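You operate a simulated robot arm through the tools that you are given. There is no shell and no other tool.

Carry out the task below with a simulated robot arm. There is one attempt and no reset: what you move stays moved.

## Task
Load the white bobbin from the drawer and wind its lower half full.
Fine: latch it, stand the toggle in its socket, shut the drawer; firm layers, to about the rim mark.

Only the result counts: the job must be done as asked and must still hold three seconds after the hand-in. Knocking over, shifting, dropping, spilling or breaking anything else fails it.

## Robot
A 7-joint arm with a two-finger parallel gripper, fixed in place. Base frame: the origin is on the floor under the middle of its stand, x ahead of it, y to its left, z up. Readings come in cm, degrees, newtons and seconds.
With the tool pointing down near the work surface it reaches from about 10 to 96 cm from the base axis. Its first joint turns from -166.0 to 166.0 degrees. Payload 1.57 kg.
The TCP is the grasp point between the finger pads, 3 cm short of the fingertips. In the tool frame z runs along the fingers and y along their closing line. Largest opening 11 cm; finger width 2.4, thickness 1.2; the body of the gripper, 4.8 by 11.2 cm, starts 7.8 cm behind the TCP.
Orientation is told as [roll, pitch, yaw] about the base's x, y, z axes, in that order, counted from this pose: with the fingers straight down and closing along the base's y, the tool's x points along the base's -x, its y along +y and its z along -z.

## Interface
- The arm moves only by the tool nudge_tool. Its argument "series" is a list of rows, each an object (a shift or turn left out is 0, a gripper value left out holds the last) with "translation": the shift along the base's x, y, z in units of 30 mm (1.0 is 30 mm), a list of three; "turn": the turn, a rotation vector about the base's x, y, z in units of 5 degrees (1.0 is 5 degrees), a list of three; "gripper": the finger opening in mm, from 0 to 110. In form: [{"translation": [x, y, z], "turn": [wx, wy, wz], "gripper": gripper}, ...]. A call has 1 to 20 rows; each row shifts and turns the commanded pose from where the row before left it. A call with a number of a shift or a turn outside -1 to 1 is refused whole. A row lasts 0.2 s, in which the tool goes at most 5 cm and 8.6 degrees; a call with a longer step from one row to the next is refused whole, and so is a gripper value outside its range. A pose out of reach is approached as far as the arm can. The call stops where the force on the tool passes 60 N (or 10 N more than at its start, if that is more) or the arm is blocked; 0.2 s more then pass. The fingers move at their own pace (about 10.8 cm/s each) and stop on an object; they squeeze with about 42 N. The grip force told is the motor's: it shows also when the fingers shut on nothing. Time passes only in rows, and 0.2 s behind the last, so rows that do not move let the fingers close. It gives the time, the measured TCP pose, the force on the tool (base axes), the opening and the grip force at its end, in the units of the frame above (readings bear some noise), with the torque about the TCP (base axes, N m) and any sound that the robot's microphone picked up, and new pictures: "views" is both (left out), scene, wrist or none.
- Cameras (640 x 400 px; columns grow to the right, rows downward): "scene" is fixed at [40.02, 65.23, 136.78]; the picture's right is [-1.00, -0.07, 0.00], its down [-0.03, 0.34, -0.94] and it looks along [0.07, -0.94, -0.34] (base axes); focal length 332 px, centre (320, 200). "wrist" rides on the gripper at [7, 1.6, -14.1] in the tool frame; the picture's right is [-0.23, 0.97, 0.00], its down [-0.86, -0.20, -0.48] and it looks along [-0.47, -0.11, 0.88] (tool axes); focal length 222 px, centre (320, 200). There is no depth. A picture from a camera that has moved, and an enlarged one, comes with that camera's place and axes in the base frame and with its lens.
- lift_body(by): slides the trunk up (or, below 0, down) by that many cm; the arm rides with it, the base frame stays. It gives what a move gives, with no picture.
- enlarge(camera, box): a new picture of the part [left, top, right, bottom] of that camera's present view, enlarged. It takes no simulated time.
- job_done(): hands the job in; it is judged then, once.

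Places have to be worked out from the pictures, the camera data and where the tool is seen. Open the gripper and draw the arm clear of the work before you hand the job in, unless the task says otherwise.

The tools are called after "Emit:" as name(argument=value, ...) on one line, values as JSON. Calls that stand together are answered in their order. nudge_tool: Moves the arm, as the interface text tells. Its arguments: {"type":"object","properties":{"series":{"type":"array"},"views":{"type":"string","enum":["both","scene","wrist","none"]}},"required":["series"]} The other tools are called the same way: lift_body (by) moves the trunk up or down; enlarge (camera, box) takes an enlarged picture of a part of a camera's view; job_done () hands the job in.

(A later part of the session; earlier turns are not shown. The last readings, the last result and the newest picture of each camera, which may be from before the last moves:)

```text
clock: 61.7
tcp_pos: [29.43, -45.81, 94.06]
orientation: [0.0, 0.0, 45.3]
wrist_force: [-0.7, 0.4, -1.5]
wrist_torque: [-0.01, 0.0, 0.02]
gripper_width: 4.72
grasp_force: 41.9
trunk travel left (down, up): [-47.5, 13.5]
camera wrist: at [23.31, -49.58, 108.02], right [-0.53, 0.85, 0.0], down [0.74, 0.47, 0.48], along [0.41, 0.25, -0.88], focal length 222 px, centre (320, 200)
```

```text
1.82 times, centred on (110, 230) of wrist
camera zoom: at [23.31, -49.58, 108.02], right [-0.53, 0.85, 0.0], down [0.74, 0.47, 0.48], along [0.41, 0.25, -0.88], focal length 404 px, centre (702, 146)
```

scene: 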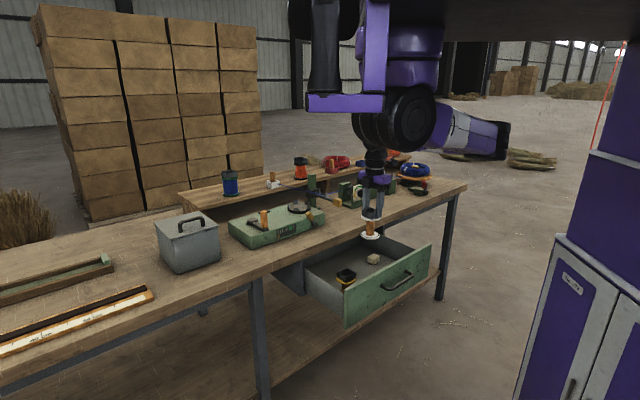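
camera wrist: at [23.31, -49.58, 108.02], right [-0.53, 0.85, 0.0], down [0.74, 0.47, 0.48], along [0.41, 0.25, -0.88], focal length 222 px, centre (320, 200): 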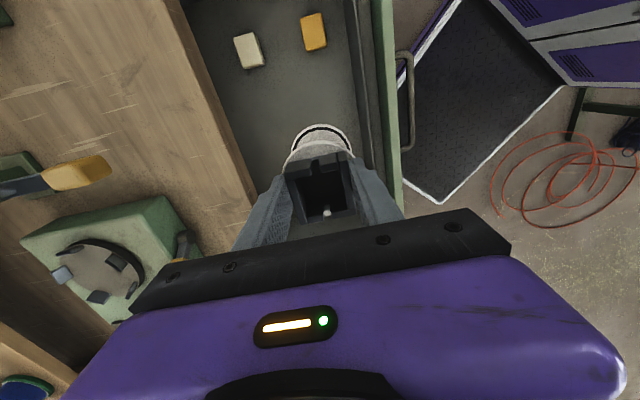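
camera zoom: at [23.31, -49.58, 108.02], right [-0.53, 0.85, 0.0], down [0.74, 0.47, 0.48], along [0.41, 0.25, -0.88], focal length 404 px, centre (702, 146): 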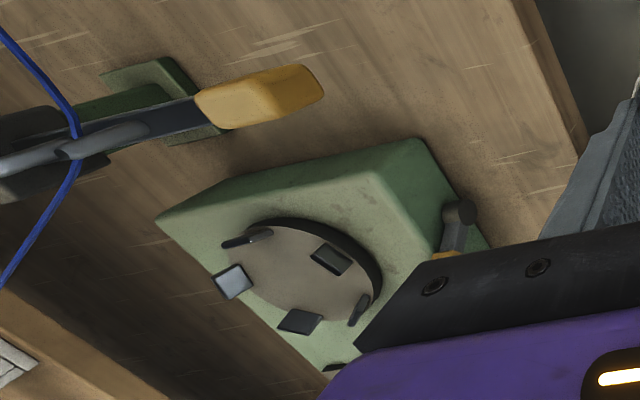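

The bobbin has white flanges about 7 cm across with a black rim-mark ring near the edge, and flange spacing of about 6.4 cm. I raise with the trunk (+13) and carry it over the turntable.

Emit:
lift_body(by=13)

Emit:
nudge_tool(series=[{"translation": [0.8, -0.45, 0.1]}, {"translation": [0.8, -0.45, 0.1]}, {"translation": [0.8, -0.45, 0.1]}, {"translation": [0.8, -0.45, 0]}, {"translation": [0.8, -0.45, 0]}, {"translation": [0.8, -0.45, 0]}, {"translation": [0.8, -0.45, 0]}, {"translation": [0.8, -0.45, 0]}, {"translation": [0.8, -0.45, 0]}, {"translation": [0.8, -0.45, 0]}, {"translation": [0.8, -0.45, 0]}, {"translation": [0.7, -0.45, 0]}])

```text
clock: 63.3
tcp_pos: [29.31, -45.7, 106.88]
orientation: [-0.1, -0.1, 45.3]
wrist_force: [-0.8, -0.4, -0.9]
wrist_torque: [0.02, 0.01, 0.02]
gripper_width: 4.73
grasp_force: 42.0
trunk travel left (down, up): [-60.5, 0.5]
```

```text
clock: 65.9
tcp_pos: [57.94, -62.18, 107.88]
orientation: [0.0, -0.1, 45.3]
wrist_force: [0.8, 0.0, -0.5]
wrist_torque: [0.01, -0.04, -0.01]
gripper_width: 4.74
grasp_force: 42.5
trunk travel left (down, up): [-60.5, 0.5]
camera wrist: at [51.92, -65.86, 121.97], right [-0.53, 0.85, 0.0], down [0.74, 0.47, 0.48], along [0.41, 0.25, -0.88], focal length 222 px, centre (320, 200)
```

scene: 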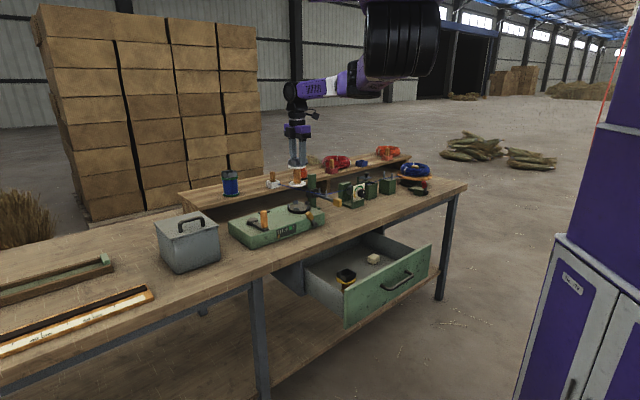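
wrist: 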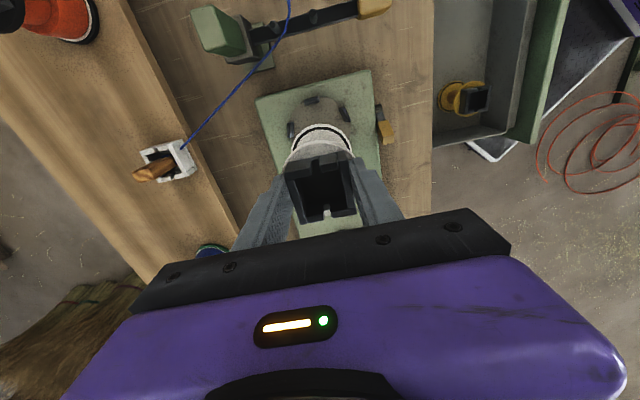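

Emit:
enlarge(camera="wrist", box=[240, 60, 400, 240])

Emit:
enlarge(camera="scene", box=[260, 120, 340, 230])

Emit:
enlarge(camera="wrist", box=[110, 60, 240, 200])

```text
2.22 times, centred on (320, 150) of wrist
camera zoom: at [51.92, -65.86, 121.97], right [-0.53, 0.85, 0.0], down [0.74, 0.47, 0.48], along [0.41, 0.25, -0.88], focal length 494 px, centre (320, 311)
```

zoom: 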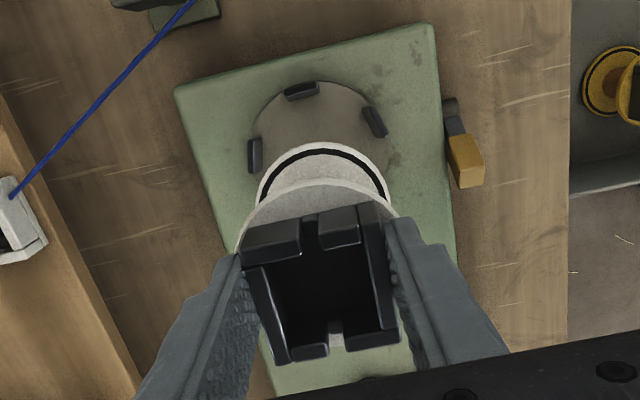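

```text
3.64 times, centred on (300, 175) of scene
camera zoom: at [40.02, 65.23, 136.78], right [-1.0, -0.07, 0.0], down [-0.03, 0.34, -0.94], along [0.07, -0.94, -0.34], focal length 1206 px, centre (393, 291)
```

zoom: 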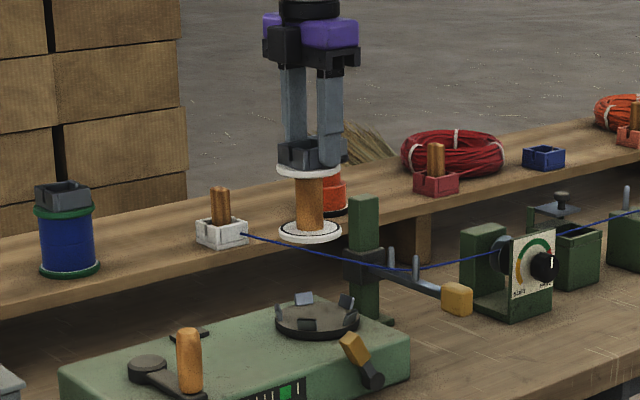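

```text
2.86 times, centred on (175, 130) of wrist
camera zoom: at [51.92, -65.86, 121.97], right [-0.53, 0.85, 0.0], down [0.74, 0.47, 0.48], along [0.41, 0.25, -0.88], focal length 635 px, centre (734, 400)
```

zoom: 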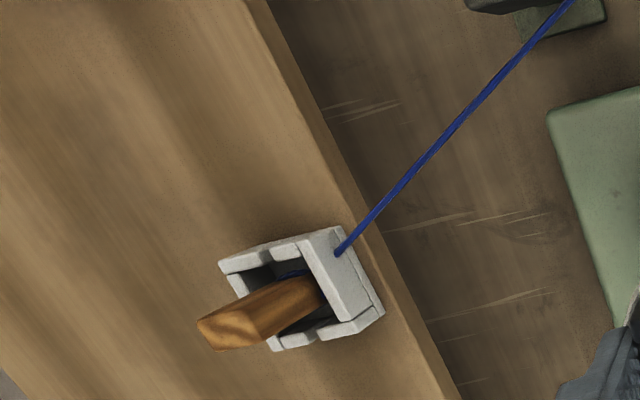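

By both cameras the bobbin axis is about 0.6 cm off in +x and 0.5 cm in +y relative to the turntable centre. I correct by (-0.63,-0.5) and descend to leave about 3–4 cm.

Emit:
nudge_tool(series=[{"translation": [-0.07, -0.055, -0.7]}, {"translation": [-0.07, -0.055, -0.7]}, {"translation": [-0.07, -0.055, -0.7]}])

Emit:
enlarge(camera="wrist", box=[240, 60, 400, 240])

Emit:
enlarge(camera="scene", box=[265, 150, 335, 230])

```text
clock: 66.7
tcp_pos: [57.01, -62.45, 101.44]
orientation: [-0.1, 0.0, 45.3]
wrist_force: [-0.2, 0.1, -1.0]
wrist_torque: [-0.02, 0.0, -0.01]
gripper_width: 4.71
grasp_force: 41.5
trunk travel left (down, up): [-60.5, 0.5]
camera wrist: at [51.02, -66.21, 115.5], right [-0.53, 0.85, 0.0], down [0.74, 0.47, 0.48], along [0.41, 0.25, -0.88], focal length 222 px, centre (320, 200)
```

scene: 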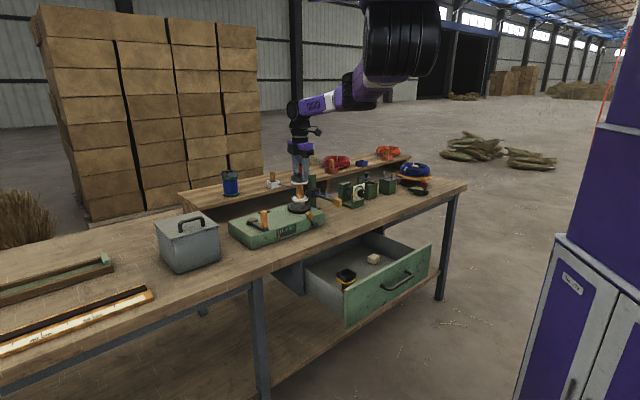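
wrist: 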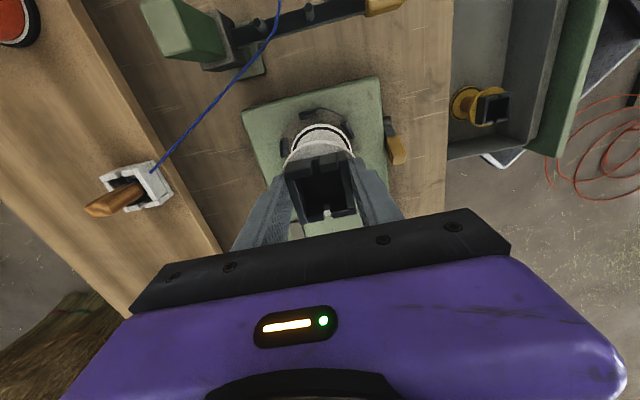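

```text
2.22 times, centred on (320, 150) of wrist
camera zoom: at [51.02, -66.21, 115.5], right [-0.53, 0.85, 0.0], down [0.74, 0.47, 0.48], along [0.41, 0.25, -0.88], focal length 494 px, centre (320, 311)
```

zoom: 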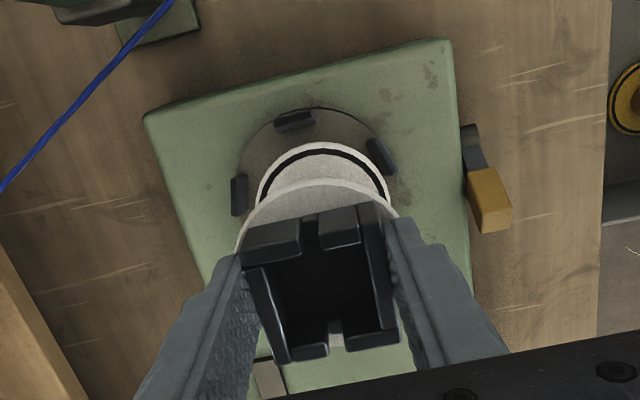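

```text
5.00 times, centred on (300, 190) of scene
camera zoom: at [40.02, 65.23, 136.78], right [-1.0, -0.07, 0.0], down [-0.03, 0.34, -0.94], along [0.07, -0.94, -0.34], focal length 1658 px, centre (420, 250)
```

zoom: 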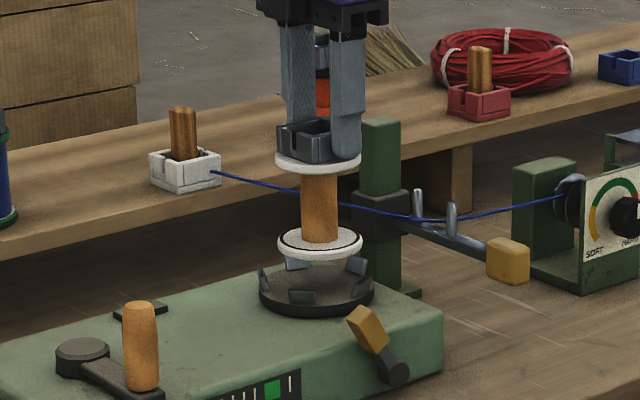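

Turntable centre re-measured at (57.8,-62.5); the bobbin needs about (+0.33,-0.35). I apply that and lower 1.2 cm, then re-check.

Emit:
nudge_tool(series=[{"translation": [0.11, -0.117, -0.2]}, {"translation": [0, 0, -0.2]}, {"translation": [0, 0, 0]}])

Emit:
enlarge(camera="wrist", box=[260, 80, 380, 190])

Emit:
enlarge(camera="scene", box=[275, 170, 325, 220])

```text
clock: 67.5
tcp_pos: [57.58, -62.75, 100.3]
orientation: [0.0, 0.0, 45.3]
wrist_force: [0.7, -0.7, -0.4]
wrist_torque: [0.02, 0.03, -0.02]
gripper_width: 4.73
grasp_force: 42.5
trunk travel left (down, up): [-60.5, 0.5]
camera wrist: at [51.5, -66.5, 114.41], right [-0.53, 0.85, 0.0], down [0.74, 0.47, 0.48], along [0.41, 0.25, -0.88], focal length 222 px, centre (320, 200)
```

scene: 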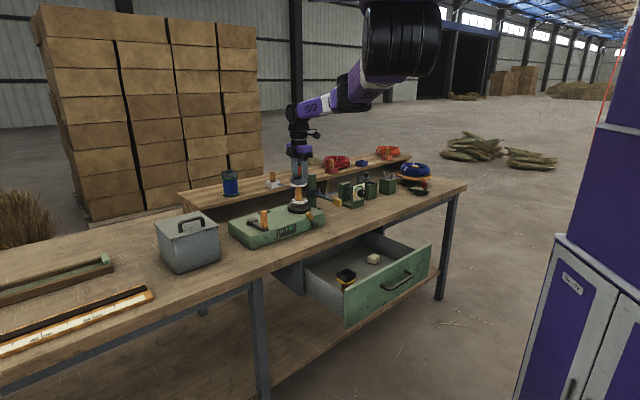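
wrist: 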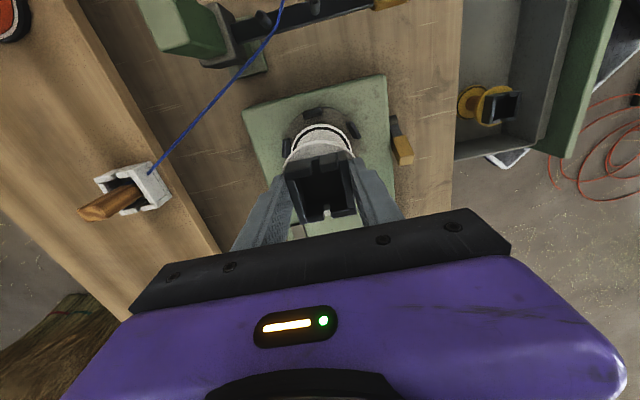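

```text
3.64 times, centred on (320, 135) of wrist
camera zoom: at [51.5, -66.5, 114.41], right [-0.53, 0.85, 0.0], down [0.74, 0.47, 0.48], along [0.41, 0.25, -0.88], focal length 808 px, centre (320, 436)
```

zoom: 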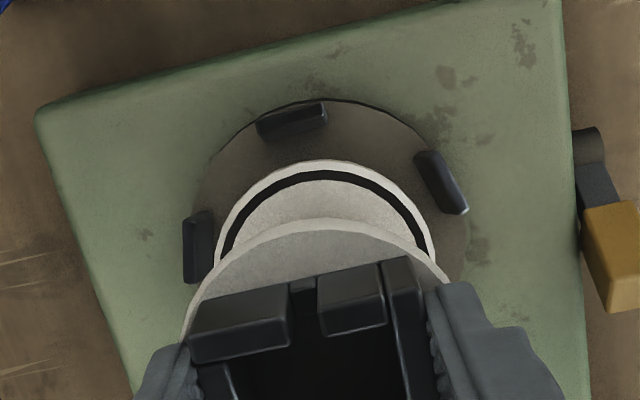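

```text
8.00 times, centred on (300, 195) of scene
camera zoom: at [40.02, 65.23, 136.78], right [-1.0, -0.07, 0.0], down [-0.03, 0.34, -0.94], along [0.07, -0.94, -0.34], focal length 2653 px, centre (480, 240)
```

zoom: 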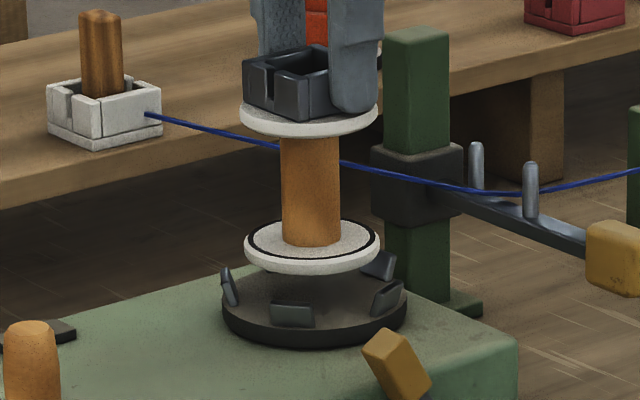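

Aligned within 2 mm in both cameras (flange radius 3.4, lugs at ≈4.4, opened outward). I lower gently toward seating.

Emit:
nudge_tool(series=[{"translation": [-0.02, 0, -0.2]}, {"translation": [0, 0, -0.2]}, {"translation": [0, 0, -0.1]}, {"translation": [0, 0, -0.1]}], views="scene")

Emit:
enlarge(camera="scene", box=[275, 170, 325, 220])

```text
clock: 68.5
tcp_pos: [57.65, -62.65, 98.58]
orientation: [-0.2, 0.0, 45.3]
wrist_force: [0.8, 0.4, -0.6]
wrist_torque: [0.0, 0.02, 0.0]
gripper_width: 4.73
grasp_force: 42.2
trunk travel left (down, up): [-60.5, 0.5]
```

scene: 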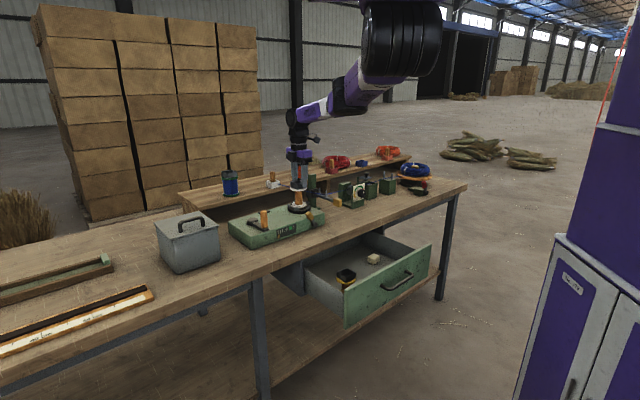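

```text
8.00 times, centred on (300, 195) of scene
camera zoom: at [40.02, 65.23, 136.78], right [-1.0, -0.07, 0.0], down [-0.03, 0.34, -0.94], along [0.07, -0.94, -0.34], focal length 2653 px, centre (480, 240)
```

zoom: 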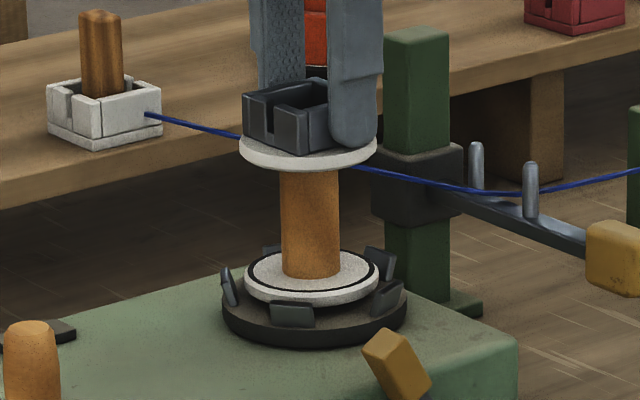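

The flange is inside the lugs with about 1 cm left. I lower in 3 mm steps, watching the force.

Emit:
nudge_tool(series=[{"translation": [0, 0, -0.1]}, {"translation": [0, 0, -0.1]}, {"translation": [0, 0, -0.08]}], views="none")

Emit:
enlarge(camera="scene", box=[275, 170, 325, 220])

```text
clock: 69.3
tcp_pos: [57.66, -62.79, 97.98]
orientation: [-0.1, 0.1, 45.3]
wrist_force: [-2.2, 4.8, 19.6]
wrist_torque: [0.8, -0.01, 0.02]
gripper_width: 4.7
grasp_force: 42.1
trunk travel left (down, up): [-60.5, 0.5]
```

```text
8.00 times, centred on (300, 195) of scene
camera zoom: at [40.02, 65.23, 136.78], right [-1.0, -0.07, 0.0], down [-0.03, 0.34, -0.94], along [0.07, -0.94, -0.34], focal length 2653 px, centre (480, 240)
```

zoom: 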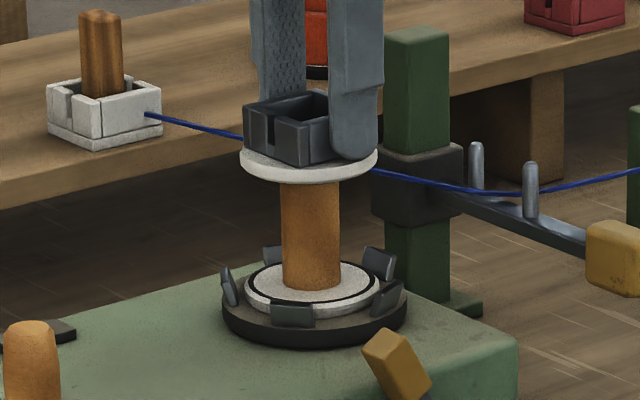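

Contact at 19.6 N. I zoom in to see whether the flange is flat on the disc.

Emit:
enlarge(camera="scene", box=[284, 192, 316, 216])

Emit:
nudge_tool(series=[{"translation": [0, 0, 0.03]}], views="wrist")

Emit:
enlarge(camera="wrist", box=[260, 80, 380, 190])

```text
16.00 times, centred on (300, 204) of scene
camera zoom: at [40.02, 65.23, 136.78], right [-1.0, -0.07, 0.0], down [-0.03, 0.34, -0.94], along [0.07, -0.94, -0.34], focal length 5307 px, centre (640, 136)
```

zoom: 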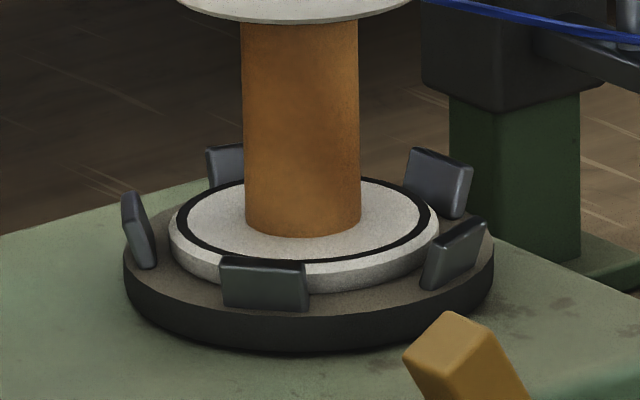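

```text
clock: 69.7
tcp_pos: [57.61, -62.73, 97.95]
orientation: [-0.2, 0.1, 45.3]
wrist_force: [-0.3, 4.2, 24.8]
wrist_torque: [0.71, -0.28, 0.02]
gripper_width: 4.73
grasp_force: 42.0
trunk travel left (down, up): [-60.5, 0.5]
camera wrist: at [51.51, -66.53, 112.0], right [-0.53, 0.85, 0.0], down [0.74, 0.47, 0.48], along [0.41, 0.25, -0.88], focal length 222 px, centre (320, 200)
```

wrist: 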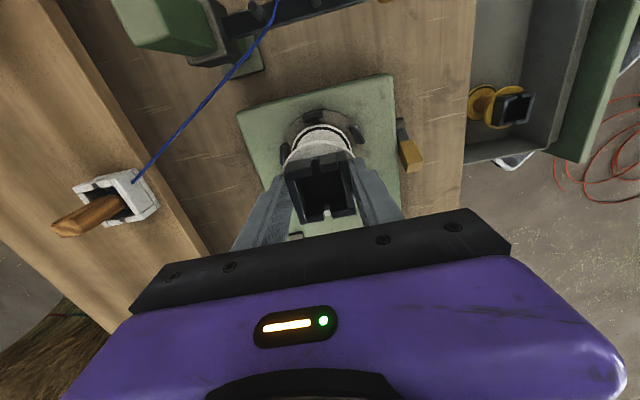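

```text
3.64 times, centred on (320, 135) of wrist
camera zoom: at [51.51, -66.53, 112.0], right [-0.53, 0.85, 0.0], down [0.74, 0.47, 0.48], along [0.41, 0.25, -0.88], focal length 808 px, centre (320, 436)
```

zoom: 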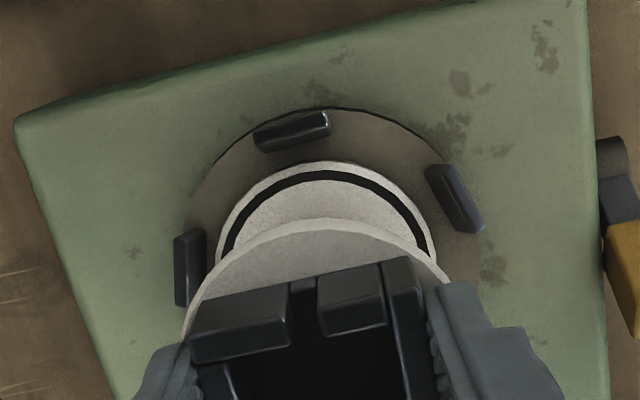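

The flange sits flat on the disc, centred within 2 mm. I relax the downward push, open the fingers slightly and rise.

Emit:
nudge_tool(series=[{"translation": [0, 0, 0.05]}, {"translation": [0, 0, 0], "gripper": 56}, {"translation": [0, 0, 0], "gripper": 60}, {"translation": [0, 0, 0.4]}, {"translation": [0, 0, 0.8]}, {"translation": [0, 0, 0.9]}, {"translation": [0, 0, 0.9]}])

Emit:
enlarge(camera="scene", box=[275, 170, 325, 220])

Emit:
enlarge(camera="wrist", box=[240, 60, 400, 240])

```text
clock: 71.3
tcp_pos: [57.45, -62.86, 106.95]
orientation: [-0.1, -0.1, 45.2]
wrist_force: [0.2, 0.4, 0.2]
wrist_torque: [0.01, 0.0, 0.03]
gripper_width: 6.0
grasp_force: 0.0
trunk travel left (down, up): [-60.5, 0.5]
camera wrist: at [51.35, -66.63, 121.12], right [-0.53, 0.85, 0.0], down [0.74, 0.47, 0.48], along [0.41, 0.25, -0.88], focal length 222 px, centre (320, 200)
```

scene: 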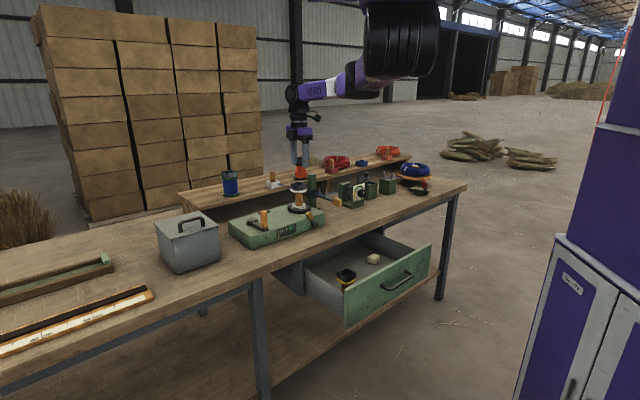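
wrist: 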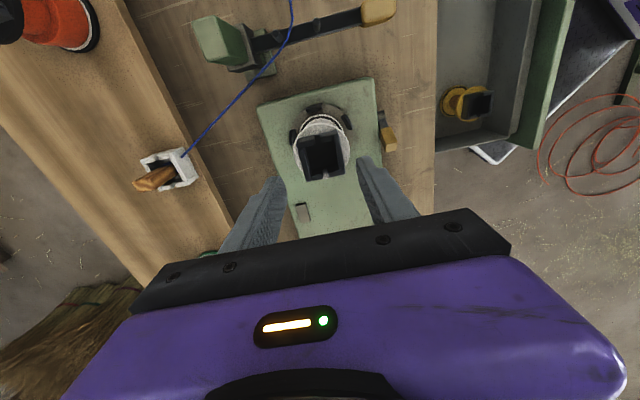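

```text
8.00 times, centred on (300, 195) of scene
camera zoom: at [40.02, 65.23, 136.78], right [-1.0, -0.07, 0.0], down [-0.03, 0.34, -0.94], along [0.07, -0.94, -0.34], focal length 2653 px, centre (480, 240)
```

zoom: 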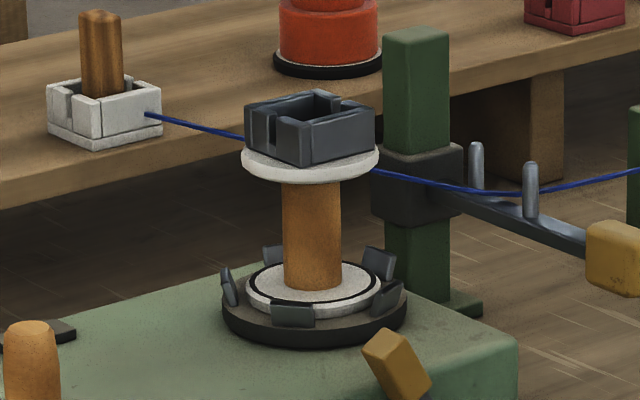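

```text
2.22 times, centred on (320, 150) of wrist
camera zoom: at [51.35, -66.63, 121.12], right [-0.53, 0.85, 0.0], down [0.74, 0.47, 0.48], along [0.41, 0.25, -0.88], focal length 494 px, centre (320, 311)
```

zoom: 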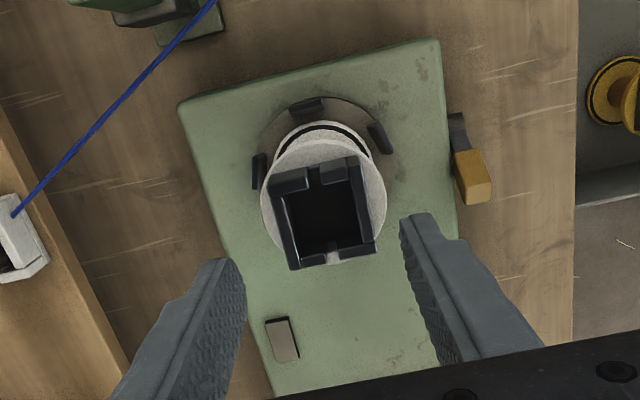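

The bobbin is standing on the turntable. Next the latch: lever pivot at ≈(51.1,-55.3,82.8), yellow tip at (52.9,-53.6,87.1), leaning toward +e1. I close the fingers and position them on the +e1 side of the tip to push it over toward -e1.

Emit:
nudge_tool(series=[{"translation": [-0.15, 0.65, 0], "gripper": 0}, {"translation": [-0.15, 0.65, 0]}, {"translation": [-0.15, 0.65, 0]}, {"translation": [-0.15, 0.65, -0.3]}, {"translation": [-0.15, 0.65, -0.6]}, {"translation": [-0.15, 0.65, -0.9]}, {"translation": [0, 0, -0.9]}, {"translation": [0, 0, -0.9]}])

Emit:
enlarge(camera="scene", box=[270, 170, 340, 230])

Emit:
enlarge(camera="wrist", box=[200, 60, 400, 240])

```text
clock: 73.1
tcp_pos: [54.74, -51.01, 96.18]
orientation: [-0.1, 0.0, 45.3]
wrist_force: [-0.6, -0.3, -0.3]
wrist_torque: [0.04, 0.01, 0.01]
gripper_width: 0.0
grasp_force: 21.0
trunk travel left (down, up): [-60.5, 0.5]
camera wrist: at [48.54, -54.79, 110.3], right [-0.53, 0.85, 0.0], down [0.74, 0.47, 0.48], along [0.41, 0.25, -0.88], focal length 222 px, centre (320, 200)
```

scene: 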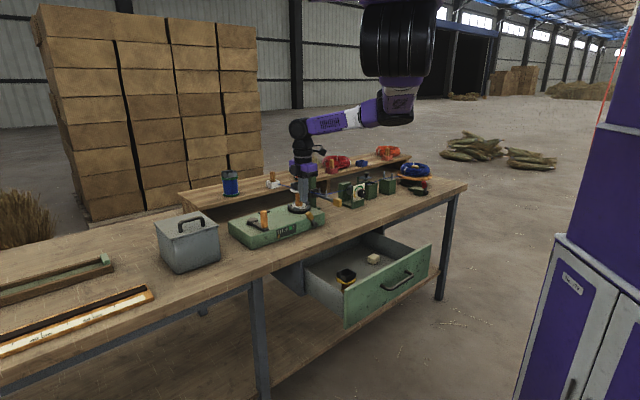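
wrist: 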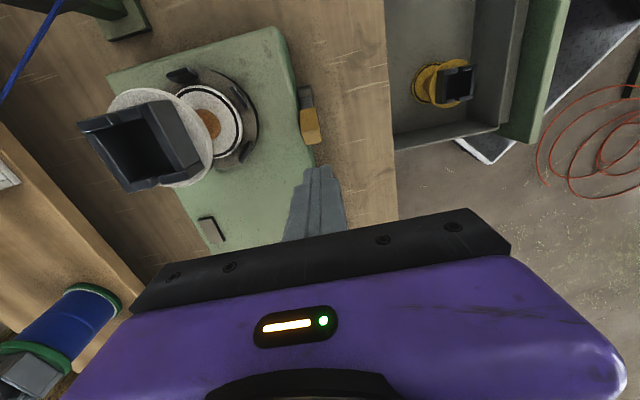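

```text
6.67 times, centred on (305, 200) of scene
camera zoom: at [40.02, 65.23, 136.78], right [-1.0, -0.07, 0.0], down [-0.03, 0.34, -0.94], along [0.07, -0.94, -0.34], focal length 2211 px, centre (420, 200)
```

zoom: 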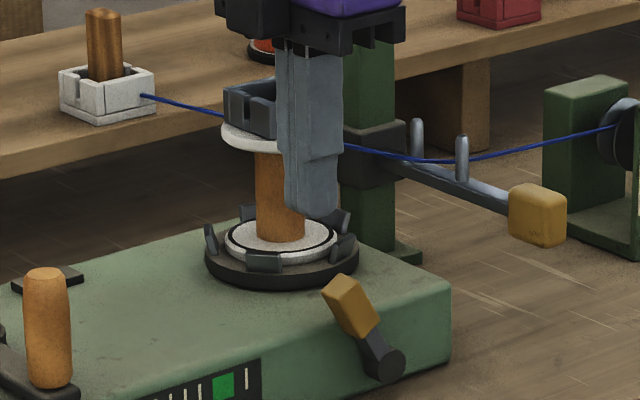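

```text
2.22 times, centred on (300, 150) of wrist
camera zoom: at [48.54, -54.79, 110.3], right [-0.53, 0.85, 0.0], down [0.74, 0.47, 0.48], along [0.41, 0.25, -0.88], focal length 494 px, centre (364, 311)
```

zoom: 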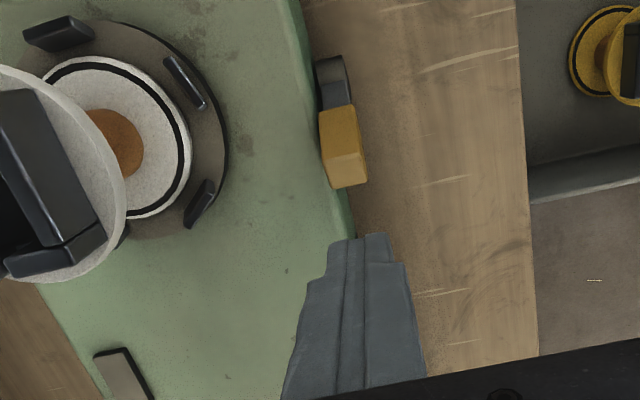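

Tip end at (53.15,-52.9,88.3). I lower so the fingertips overlap the tip and then push about 4 cm toward -e1, watching force and the lugs.

Emit:
nudge_tool(series=[{"translation": [0, 0, -0.7]}, {"translation": [0, 0, -0.7]}, {"translation": [0, 0, -0.65]}, {"translation": [-0.25, -0.25, 0]}, {"translation": [-0.25, -0.25, 0]}, {"translation": [-0.25, -0.25, 0]}])

Emit:
enlarge(camera="scene", box=[270, 170, 340, 230])

Emit:
enlarge(camera="wrist", box=[160, 40, 380, 240])

```text
clock: 74.5
tcp_pos: [52.56, -53.49, 89.99]
orientation: [0.1, 0.0, 45.3]
wrist_force: [-0.2, -0.8, -1.1]
wrist_torque: [0.01, -0.01, 0.02]
gripper_width: 0.02
grasp_force: 21.7
trunk travel left (down, up): [-60.5, 0.5]
camera wrist: at [46.43, -57.23, 104.11], right [-0.53, 0.85, 0.0], down [0.74, 0.47, 0.48], along [0.41, 0.25, -0.88], focal length 222 px, centre (320, 200)
```

scene: 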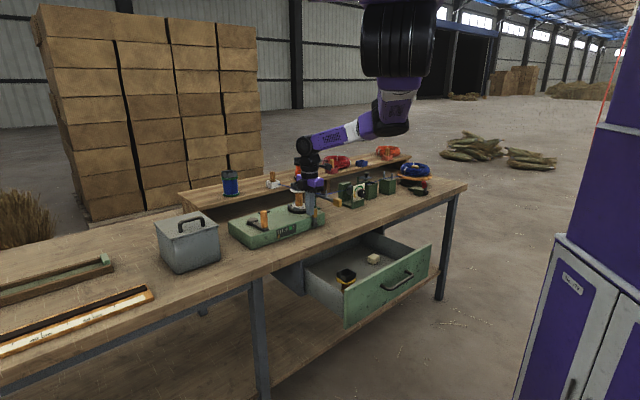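
wrist: 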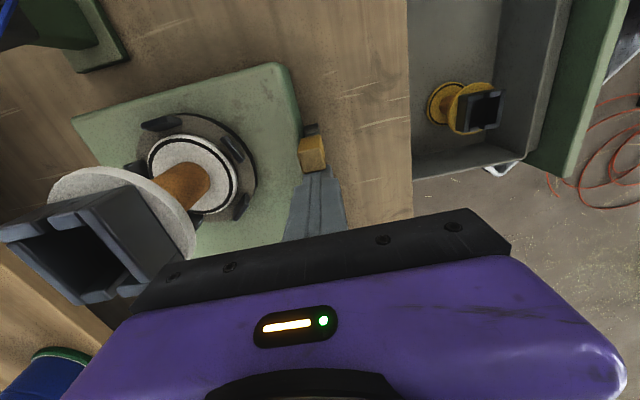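

```text
6.67 times, centred on (305, 200) of scene
camera zoom: at [40.02, 65.23, 136.78], right [-1.0, -0.07, 0.0], down [-0.03, 0.34, -0.94], along [0.07, -0.94, -0.34], focal length 2211 px, centre (420, 200)
```

zoom: 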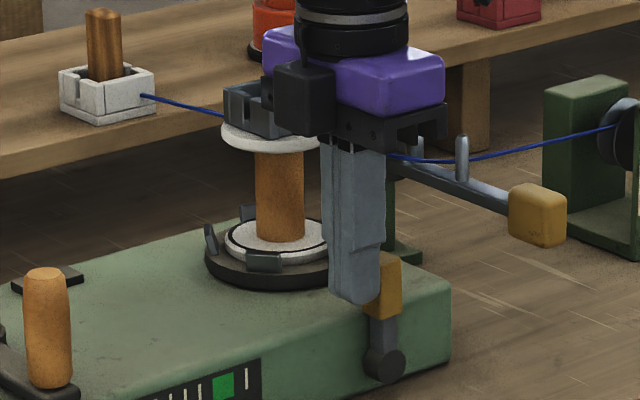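

```text
2.00 times, centred on (270, 140) of wrist
camera zoom: at [46.43, -57.23, 104.11], right [-0.53, 0.85, 0.0], down [0.74, 0.47, 0.48], along [0.41, 0.25, -0.88], focal length 444 px, centre (420, 320)
```

zoom: 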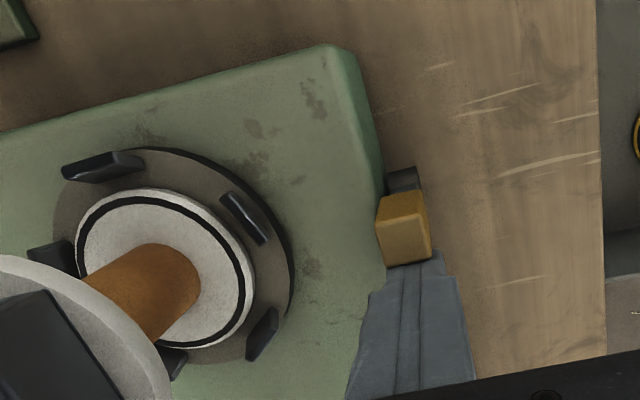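

The lever swings freely (now vertical). I push on.

Emit:
nudge_tool(series=[{"translation": [-0.25, -0.25, 0]}, {"translation": [-0.25, -0.25, 0]}, {"translation": [-0.25, -0.25, 0]}])

Emit:
enlarge(camera="scene", box=[270, 170, 340, 230])

Emit:
enlarge(camera="wrist", box=[160, 40, 380, 240])

```text
clock: 75.3
tcp_pos: [50.37, -55.5, 90.04]
orientation: [0.0, -0.2, 45.4]
wrist_force: [3.7, 10.1, 3.9]
wrist_torque: [0.23, -0.12, -0.08]
gripper_width: 0.01
grasp_force: 20.9
trunk travel left (down, up): [-60.5, 0.5]
camera wrist: at [44.36, -59.39, 104.02], right [-0.53, 0.85, 0.0], down [0.74, 0.47, 0.48], along [0.41, 0.26, -0.88], focal length 222 px, centre (320, 200)
```

scene: 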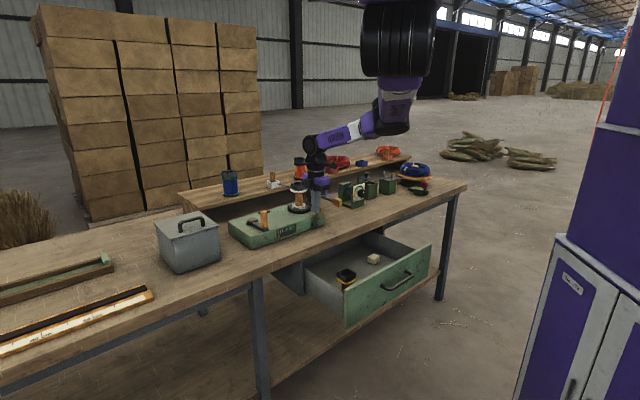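
wrist: 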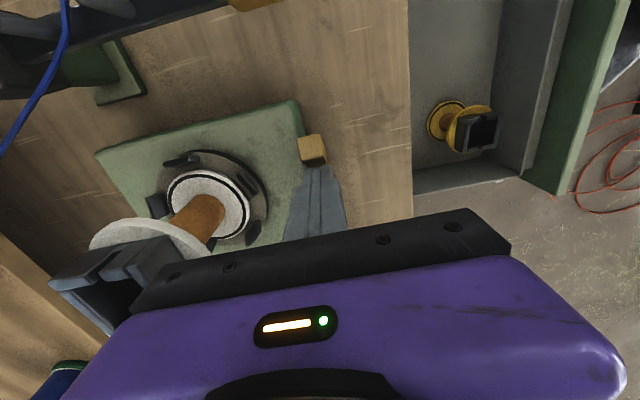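

```text
6.67 times, centred on (305, 200) of scene
camera zoom: at [40.02, 65.23, 136.78], right [-1.0, -0.07, 0.0], down [-0.03, 0.34, -0.94], along [0.07, -0.94, -0.34], focal length 2211 px, centre (420, 200)
```

zoom: 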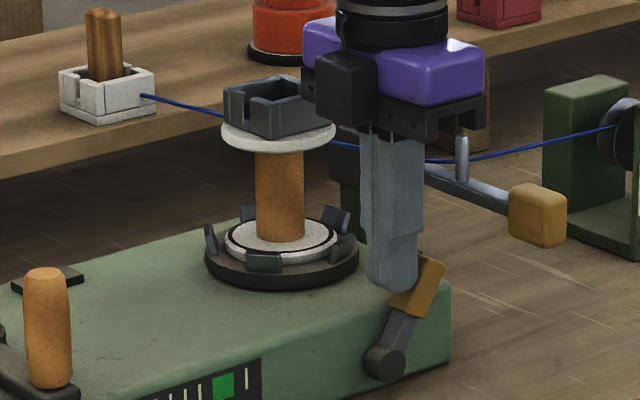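

```text
2.00 times, centred on (270, 140) of wrist
camera zoom: at [44.36, -59.39, 104.02], right [-0.53, 0.85, 0.0], down [0.74, 0.47, 0.48], along [0.41, 0.26, -0.88], focal length 444 px, centre (420, 320)
```

zoom: 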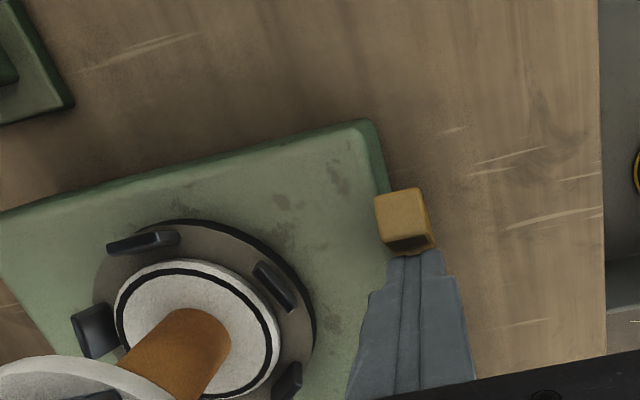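

It leans to the other side now with about 10 N of resistance. I keep pushing in small steps to feel for the end stop or click.

Emit:
nudge_tool(series=[{"translation": [-0.15, -0.15, 0]}, {"translation": [-0.15, -0.15, 0]}, {"translation": [-0.15, -0.15, 0]}], views="none")

Emit:
enlarge(camera="scene", box=[270, 170, 340, 230])

Emit:
enlarge(camera="wrist", box=[160, 40, 380, 240])

```text
clock: 76.0
tcp_pos: [50.55, -55.6, 89.91]
orientation: [-0.1, -1.5, 46.0]
wrist_force: [7.5, 13.0, 11.9]
wrist_torque: [0.43, 0.02, 0.06]
gripper_width: 0.0
grasp_force: 21.2
trunk travel left (down, up): [-60.5, 0.5]
stopped in row 3: the force on the tool passed its limit at 63 N (the readings are from after the stop); the commanded pose is now the measured one
```

```text
6.67 times, centred on (305, 200) of scene
camera zoom: at [40.02, 65.23, 136.78], right [-1.0, -0.07, 0.0], down [-0.03, 0.34, -0.94], along [0.07, -0.94, -0.34], focal length 2211 px, centre (420, 200)
```

zoom: 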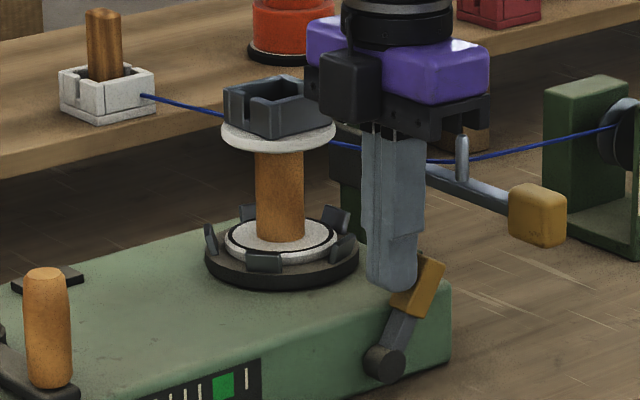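

```text
2.00 times, centred on (270, 140) of wrist
camera zoom: at [44.14, -59.79, 103.81], right [-0.54, 0.84, 0.0], down [0.73, 0.47, 0.5], along [0.42, 0.28, -0.86], focal length 444 px, centre (420, 320)
```

zoom: 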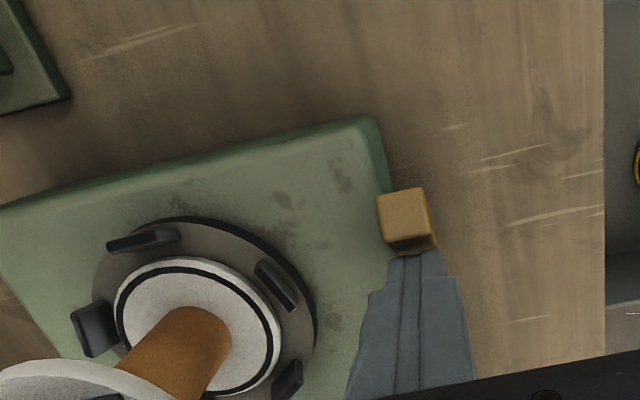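

The lever is at its stop at about -30°. I compare the lugs closely with the earlier picture to see if they clamped.

Emit:
nudge_tool(series=[{"translation": [0.15, 0.15, 0]}, {"translation": [0.2, 0.2, 0.3]}], views="none")

Emit:
enlarge(camera="scene", box=[284, 192, 316, 216])

Emit:
enlarge(camera="scene", box=[290, 192, 332, 220])

```text
clock: 76.6
tcp_pos: [51.34, -54.84, 90.55]
orientation: [-0.1, -1.4, 45.7]
wrist_force: [0.7, -0.3, 0.4]
wrist_torque: [0.01, 0.0, 0.02]
gripper_width: 0.02
grasp_force: 21.1
trunk travel left (down, up): [-60.5, 0.5]
```

```text
16.00 times, centred on (300, 204) of scene
camera zoom: at [40.02, 65.23, 136.78], right [-1.0, -0.07, 0.0], down [-0.03, 0.34, -0.94], along [0.07, -0.94, -0.34], focal length 5307 px, centre (640, 136)
```

zoom: 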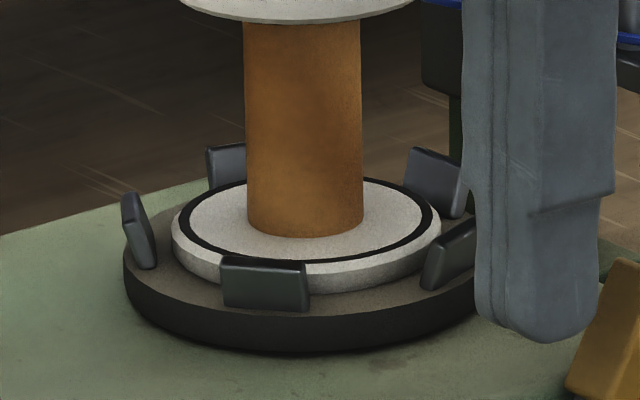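

```text
14.29 times, centred on (311, 206) of scene
camera zoom: at [40.02, 65.23, 136.78], right [-1.0, -0.07, 0.0], down [-0.03, 0.34, -0.94], along [0.07, -0.94, -0.34], focal length 4738 px, centre (449, 114)
```

zoom: 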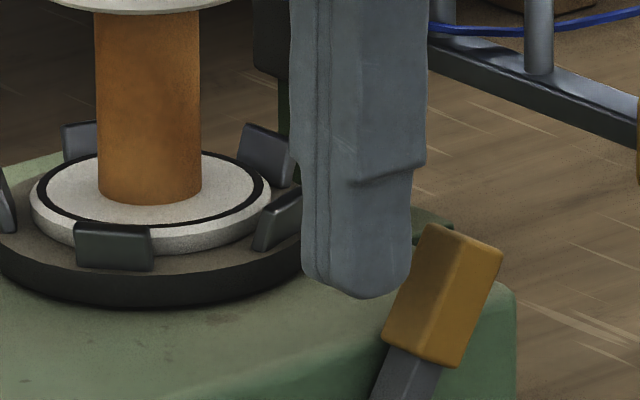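

The lugs look unchanged, so I'll test whether the bobbin is held now: rise, re-grip the socket at the same place and pull up gently.

Emit:
nudge_tool(series=[{"translation": [0, 0, 0.9], "turn": [-0.2, 0.195, -0.1]}, {"translation": [0, 0, 0.9]}, {"translation": [0, 0, 0.9]}, {"translation": [0, 0, 0.9]}, {"translation": [0, 0, 0.9], "gripper": 62}, {"translation": [0, 0, 0.9]}, {"translation": [0.52, -0.66, 0]}, {"translation": [0.52, -0.66, 0]}, {"translation": [0.52, -0.66, 0]}, {"translation": [0.52, -0.66, 0]}])

Emit:
enlarge(camera="wrist", box=[240, 60, 400, 240])

```text
clock: 78.8
tcp_pos: [57.52, -62.87, 106.97]
orientation: [-0.2, 0.1, 45.3]
wrist_force: [-0.3, 0.2, 0.6]
wrist_torque: [-0.01, -0.03, -0.02]
gripper_width: 6.19
grasp_force: 0.2
trunk travel left (down, up): [-60.5, 0.5]
camera wrist: at [51.4, -66.59, 121.07], right [-0.53, 0.85, 0.0], down [0.74, 0.47, 0.48], along [0.41, 0.25, -0.88], focal length 222 px, centre (320, 200)
```

scene: 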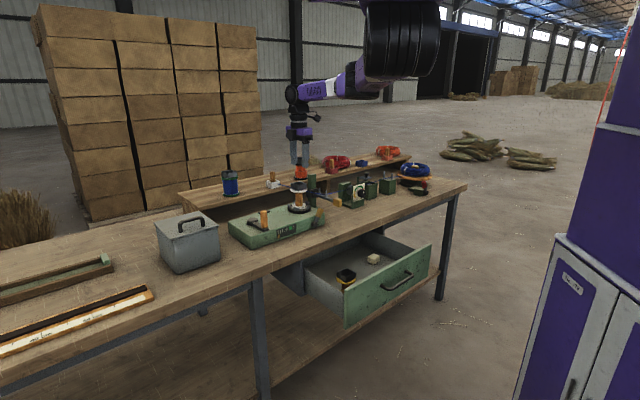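
wrist: 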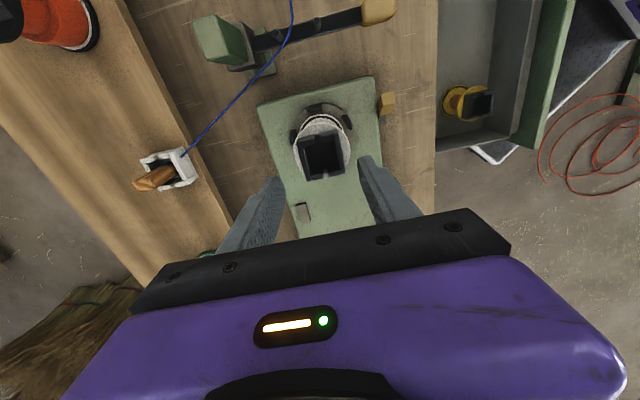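

```text
2.22 times, centred on (320, 150) of wrist
camera zoom: at [51.4, -66.59, 121.07], right [-0.53, 0.85, 0.0], down [0.74, 0.47, 0.48], along [0.41, 0.25, -0.88], focal length 494 px, centre (320, 311)
```

zoom: 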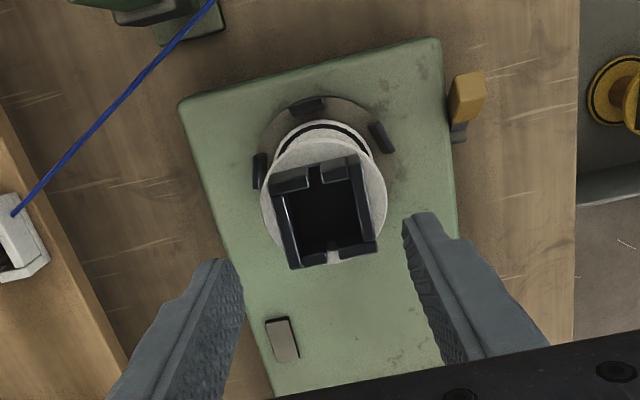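

I descend to the socket, grip it, and command a 6 mm lift to see whether it resists.

Emit:
nudge_tool(series=[{"translation": [0.03, 0.03, -0.8]}, {"translation": [0, 0, -0.8]}, {"translation": [0, 0, -0.8]}, {"translation": [0, 0, -0.55]}, {"gripper": 20}, {"gripper": 20}, {"gripper": 20}], views="none")

Emit:
nudge_tool(series=[{"translation": [0, 0, 0.1]}, {"translation": [0, 0, 0.1]}], views="wrist")

Emit:
enlarge(camera="scene", box=[284, 192, 316, 216])

```text
clock: 80.4
tcp_pos: [57.73, -62.65, 98.15]
orientation: [-0.1, 0.1, 45.2]
wrist_force: [-2.8, 4.8, 1.8]
wrist_torque: [0.28, 0.16, 0.05]
gripper_width: 4.72
grasp_force: 42.2
trunk travel left (down, up): [-60.5, 0.5]
```

```text
clock: 81.0
tcp_pos: [57.78, -62.72, 98.2]
orientation: [0.2, 0.1, 45.4]
wrist_force: [-0.2, -0.7, -36.5]
wrist_torque: [-0.04, 0.1, -0.03]
gripper_width: 4.74
grasp_force: 42.6
trunk travel left (down, up): [-60.5, 0.5]
camera wrist: at [51.61, -66.46, 112.28], right [-0.53, 0.85, 0.0], down [0.74, 0.47, 0.48], along [0.4, 0.26, -0.88], focal length 222 px, centre (320, 200)
```

wrist: 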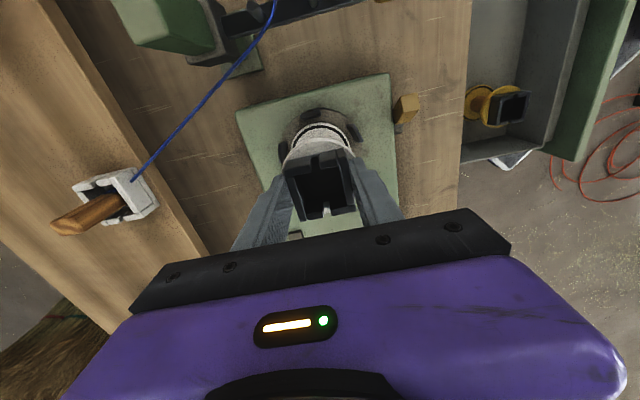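

```text
16.00 times, centred on (300, 204) of scene
camera zoom: at [40.02, 65.23, 136.78], right [-1.0, -0.07, 0.0], down [-0.03, 0.34, -0.94], along [0.07, -0.94, -0.34], focal length 5307 px, centre (640, 136)
```

zoom: 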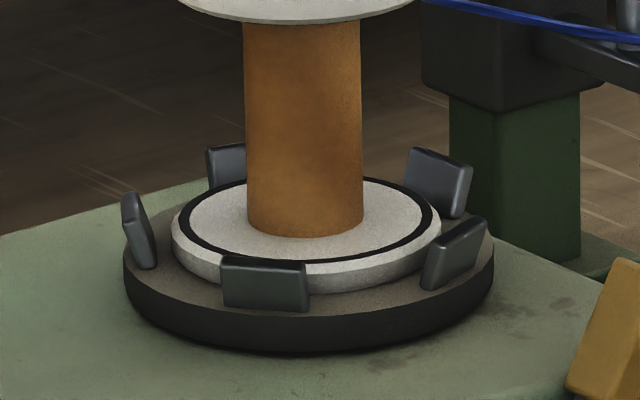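

The bobbin is latched: a 36 N pull does not lift it. I release it and go look at the toggle in the white holder.

Emit:
nudge_tool(series=[{"translation": [0, 0, -0.1]}, {"translation": [0, 0, -0.08]}, {"gripper": 56}, {"gripper": 62}, {"translation": [0, 0, 0.8]}, {"translation": [0, 0, 0.9]}, {"translation": [0, 0, 0.9]}, {"translation": [0, 0, 0.9]}, {"translation": [0.6, -0.7, 0]}, {"translation": [0.6, -0.7, 0]}, {"translation": [0.6, -0.7, 0]}, {"translation": [0.6, -0.7, 0]}])

Emit:
enlarge(camera="wrist", box=[160, 40, 380, 240])

Emit:
enlarge(camera="scene", box=[245, 160, 325, 215])

```text
clock: 83.6
tcp_pos: [61.46, -64.92, 108.83]
orientation: [-0.1, 0.1, 45.2]
wrist_force: [-0.7, 0.1, -0.1]
wrist_torque: [0.0, -0.03, -0.01]
gripper_width: 6.22
grasp_force: 0.0
out of reach, approached as far as the arm can: row 10, 11, 12
trunk travel left (down, up): [-60.5, 0.5]
camera wrist: at [55.34, -68.75, 122.87], right [-0.53, 0.85, 0.0], down [0.74, 0.47, 0.48], along [0.41, 0.25, -0.88], focal length 222 px, centre (320, 200)
```

scene: 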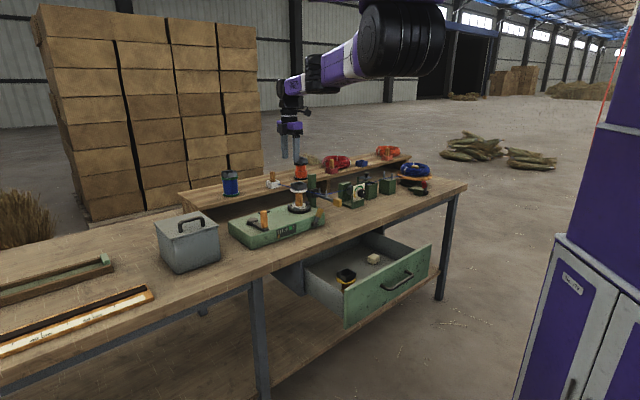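
wrist: 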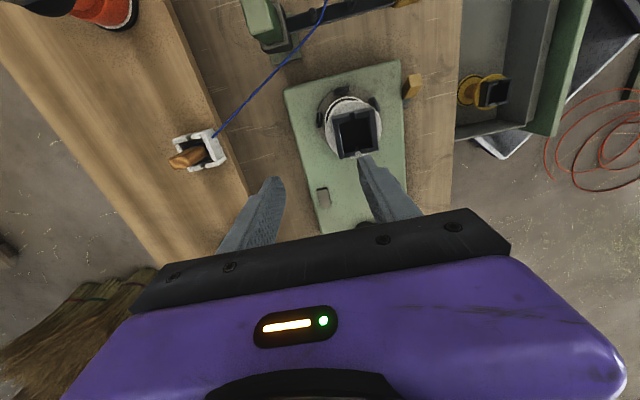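

```text
2.00 times, centred on (270, 140) of wrist
camera zoom: at [55.34, -68.75, 122.87], right [-0.53, 0.85, 0.0], down [0.74, 0.47, 0.48], along [0.41, 0.25, -0.88], focal length 444 px, centre (420, 320)
```

zoom: 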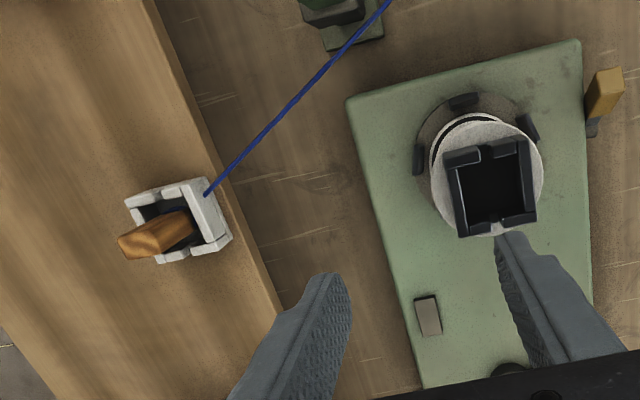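

```text
7.27 times, centred on (285, 188) of scene
camera zoom: at [40.02, 65.23, 136.78], right [-1.0, -0.07, 0.0], down [-0.03, 0.34, -0.94], along [0.07, -0.94, -0.34], focal length 2412 px, centre (574, 291)
```

zoom: 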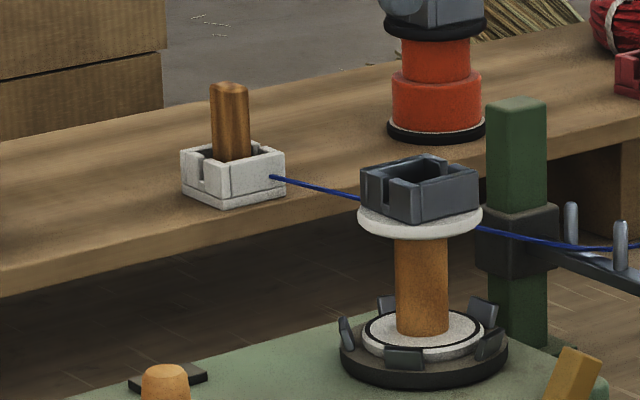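

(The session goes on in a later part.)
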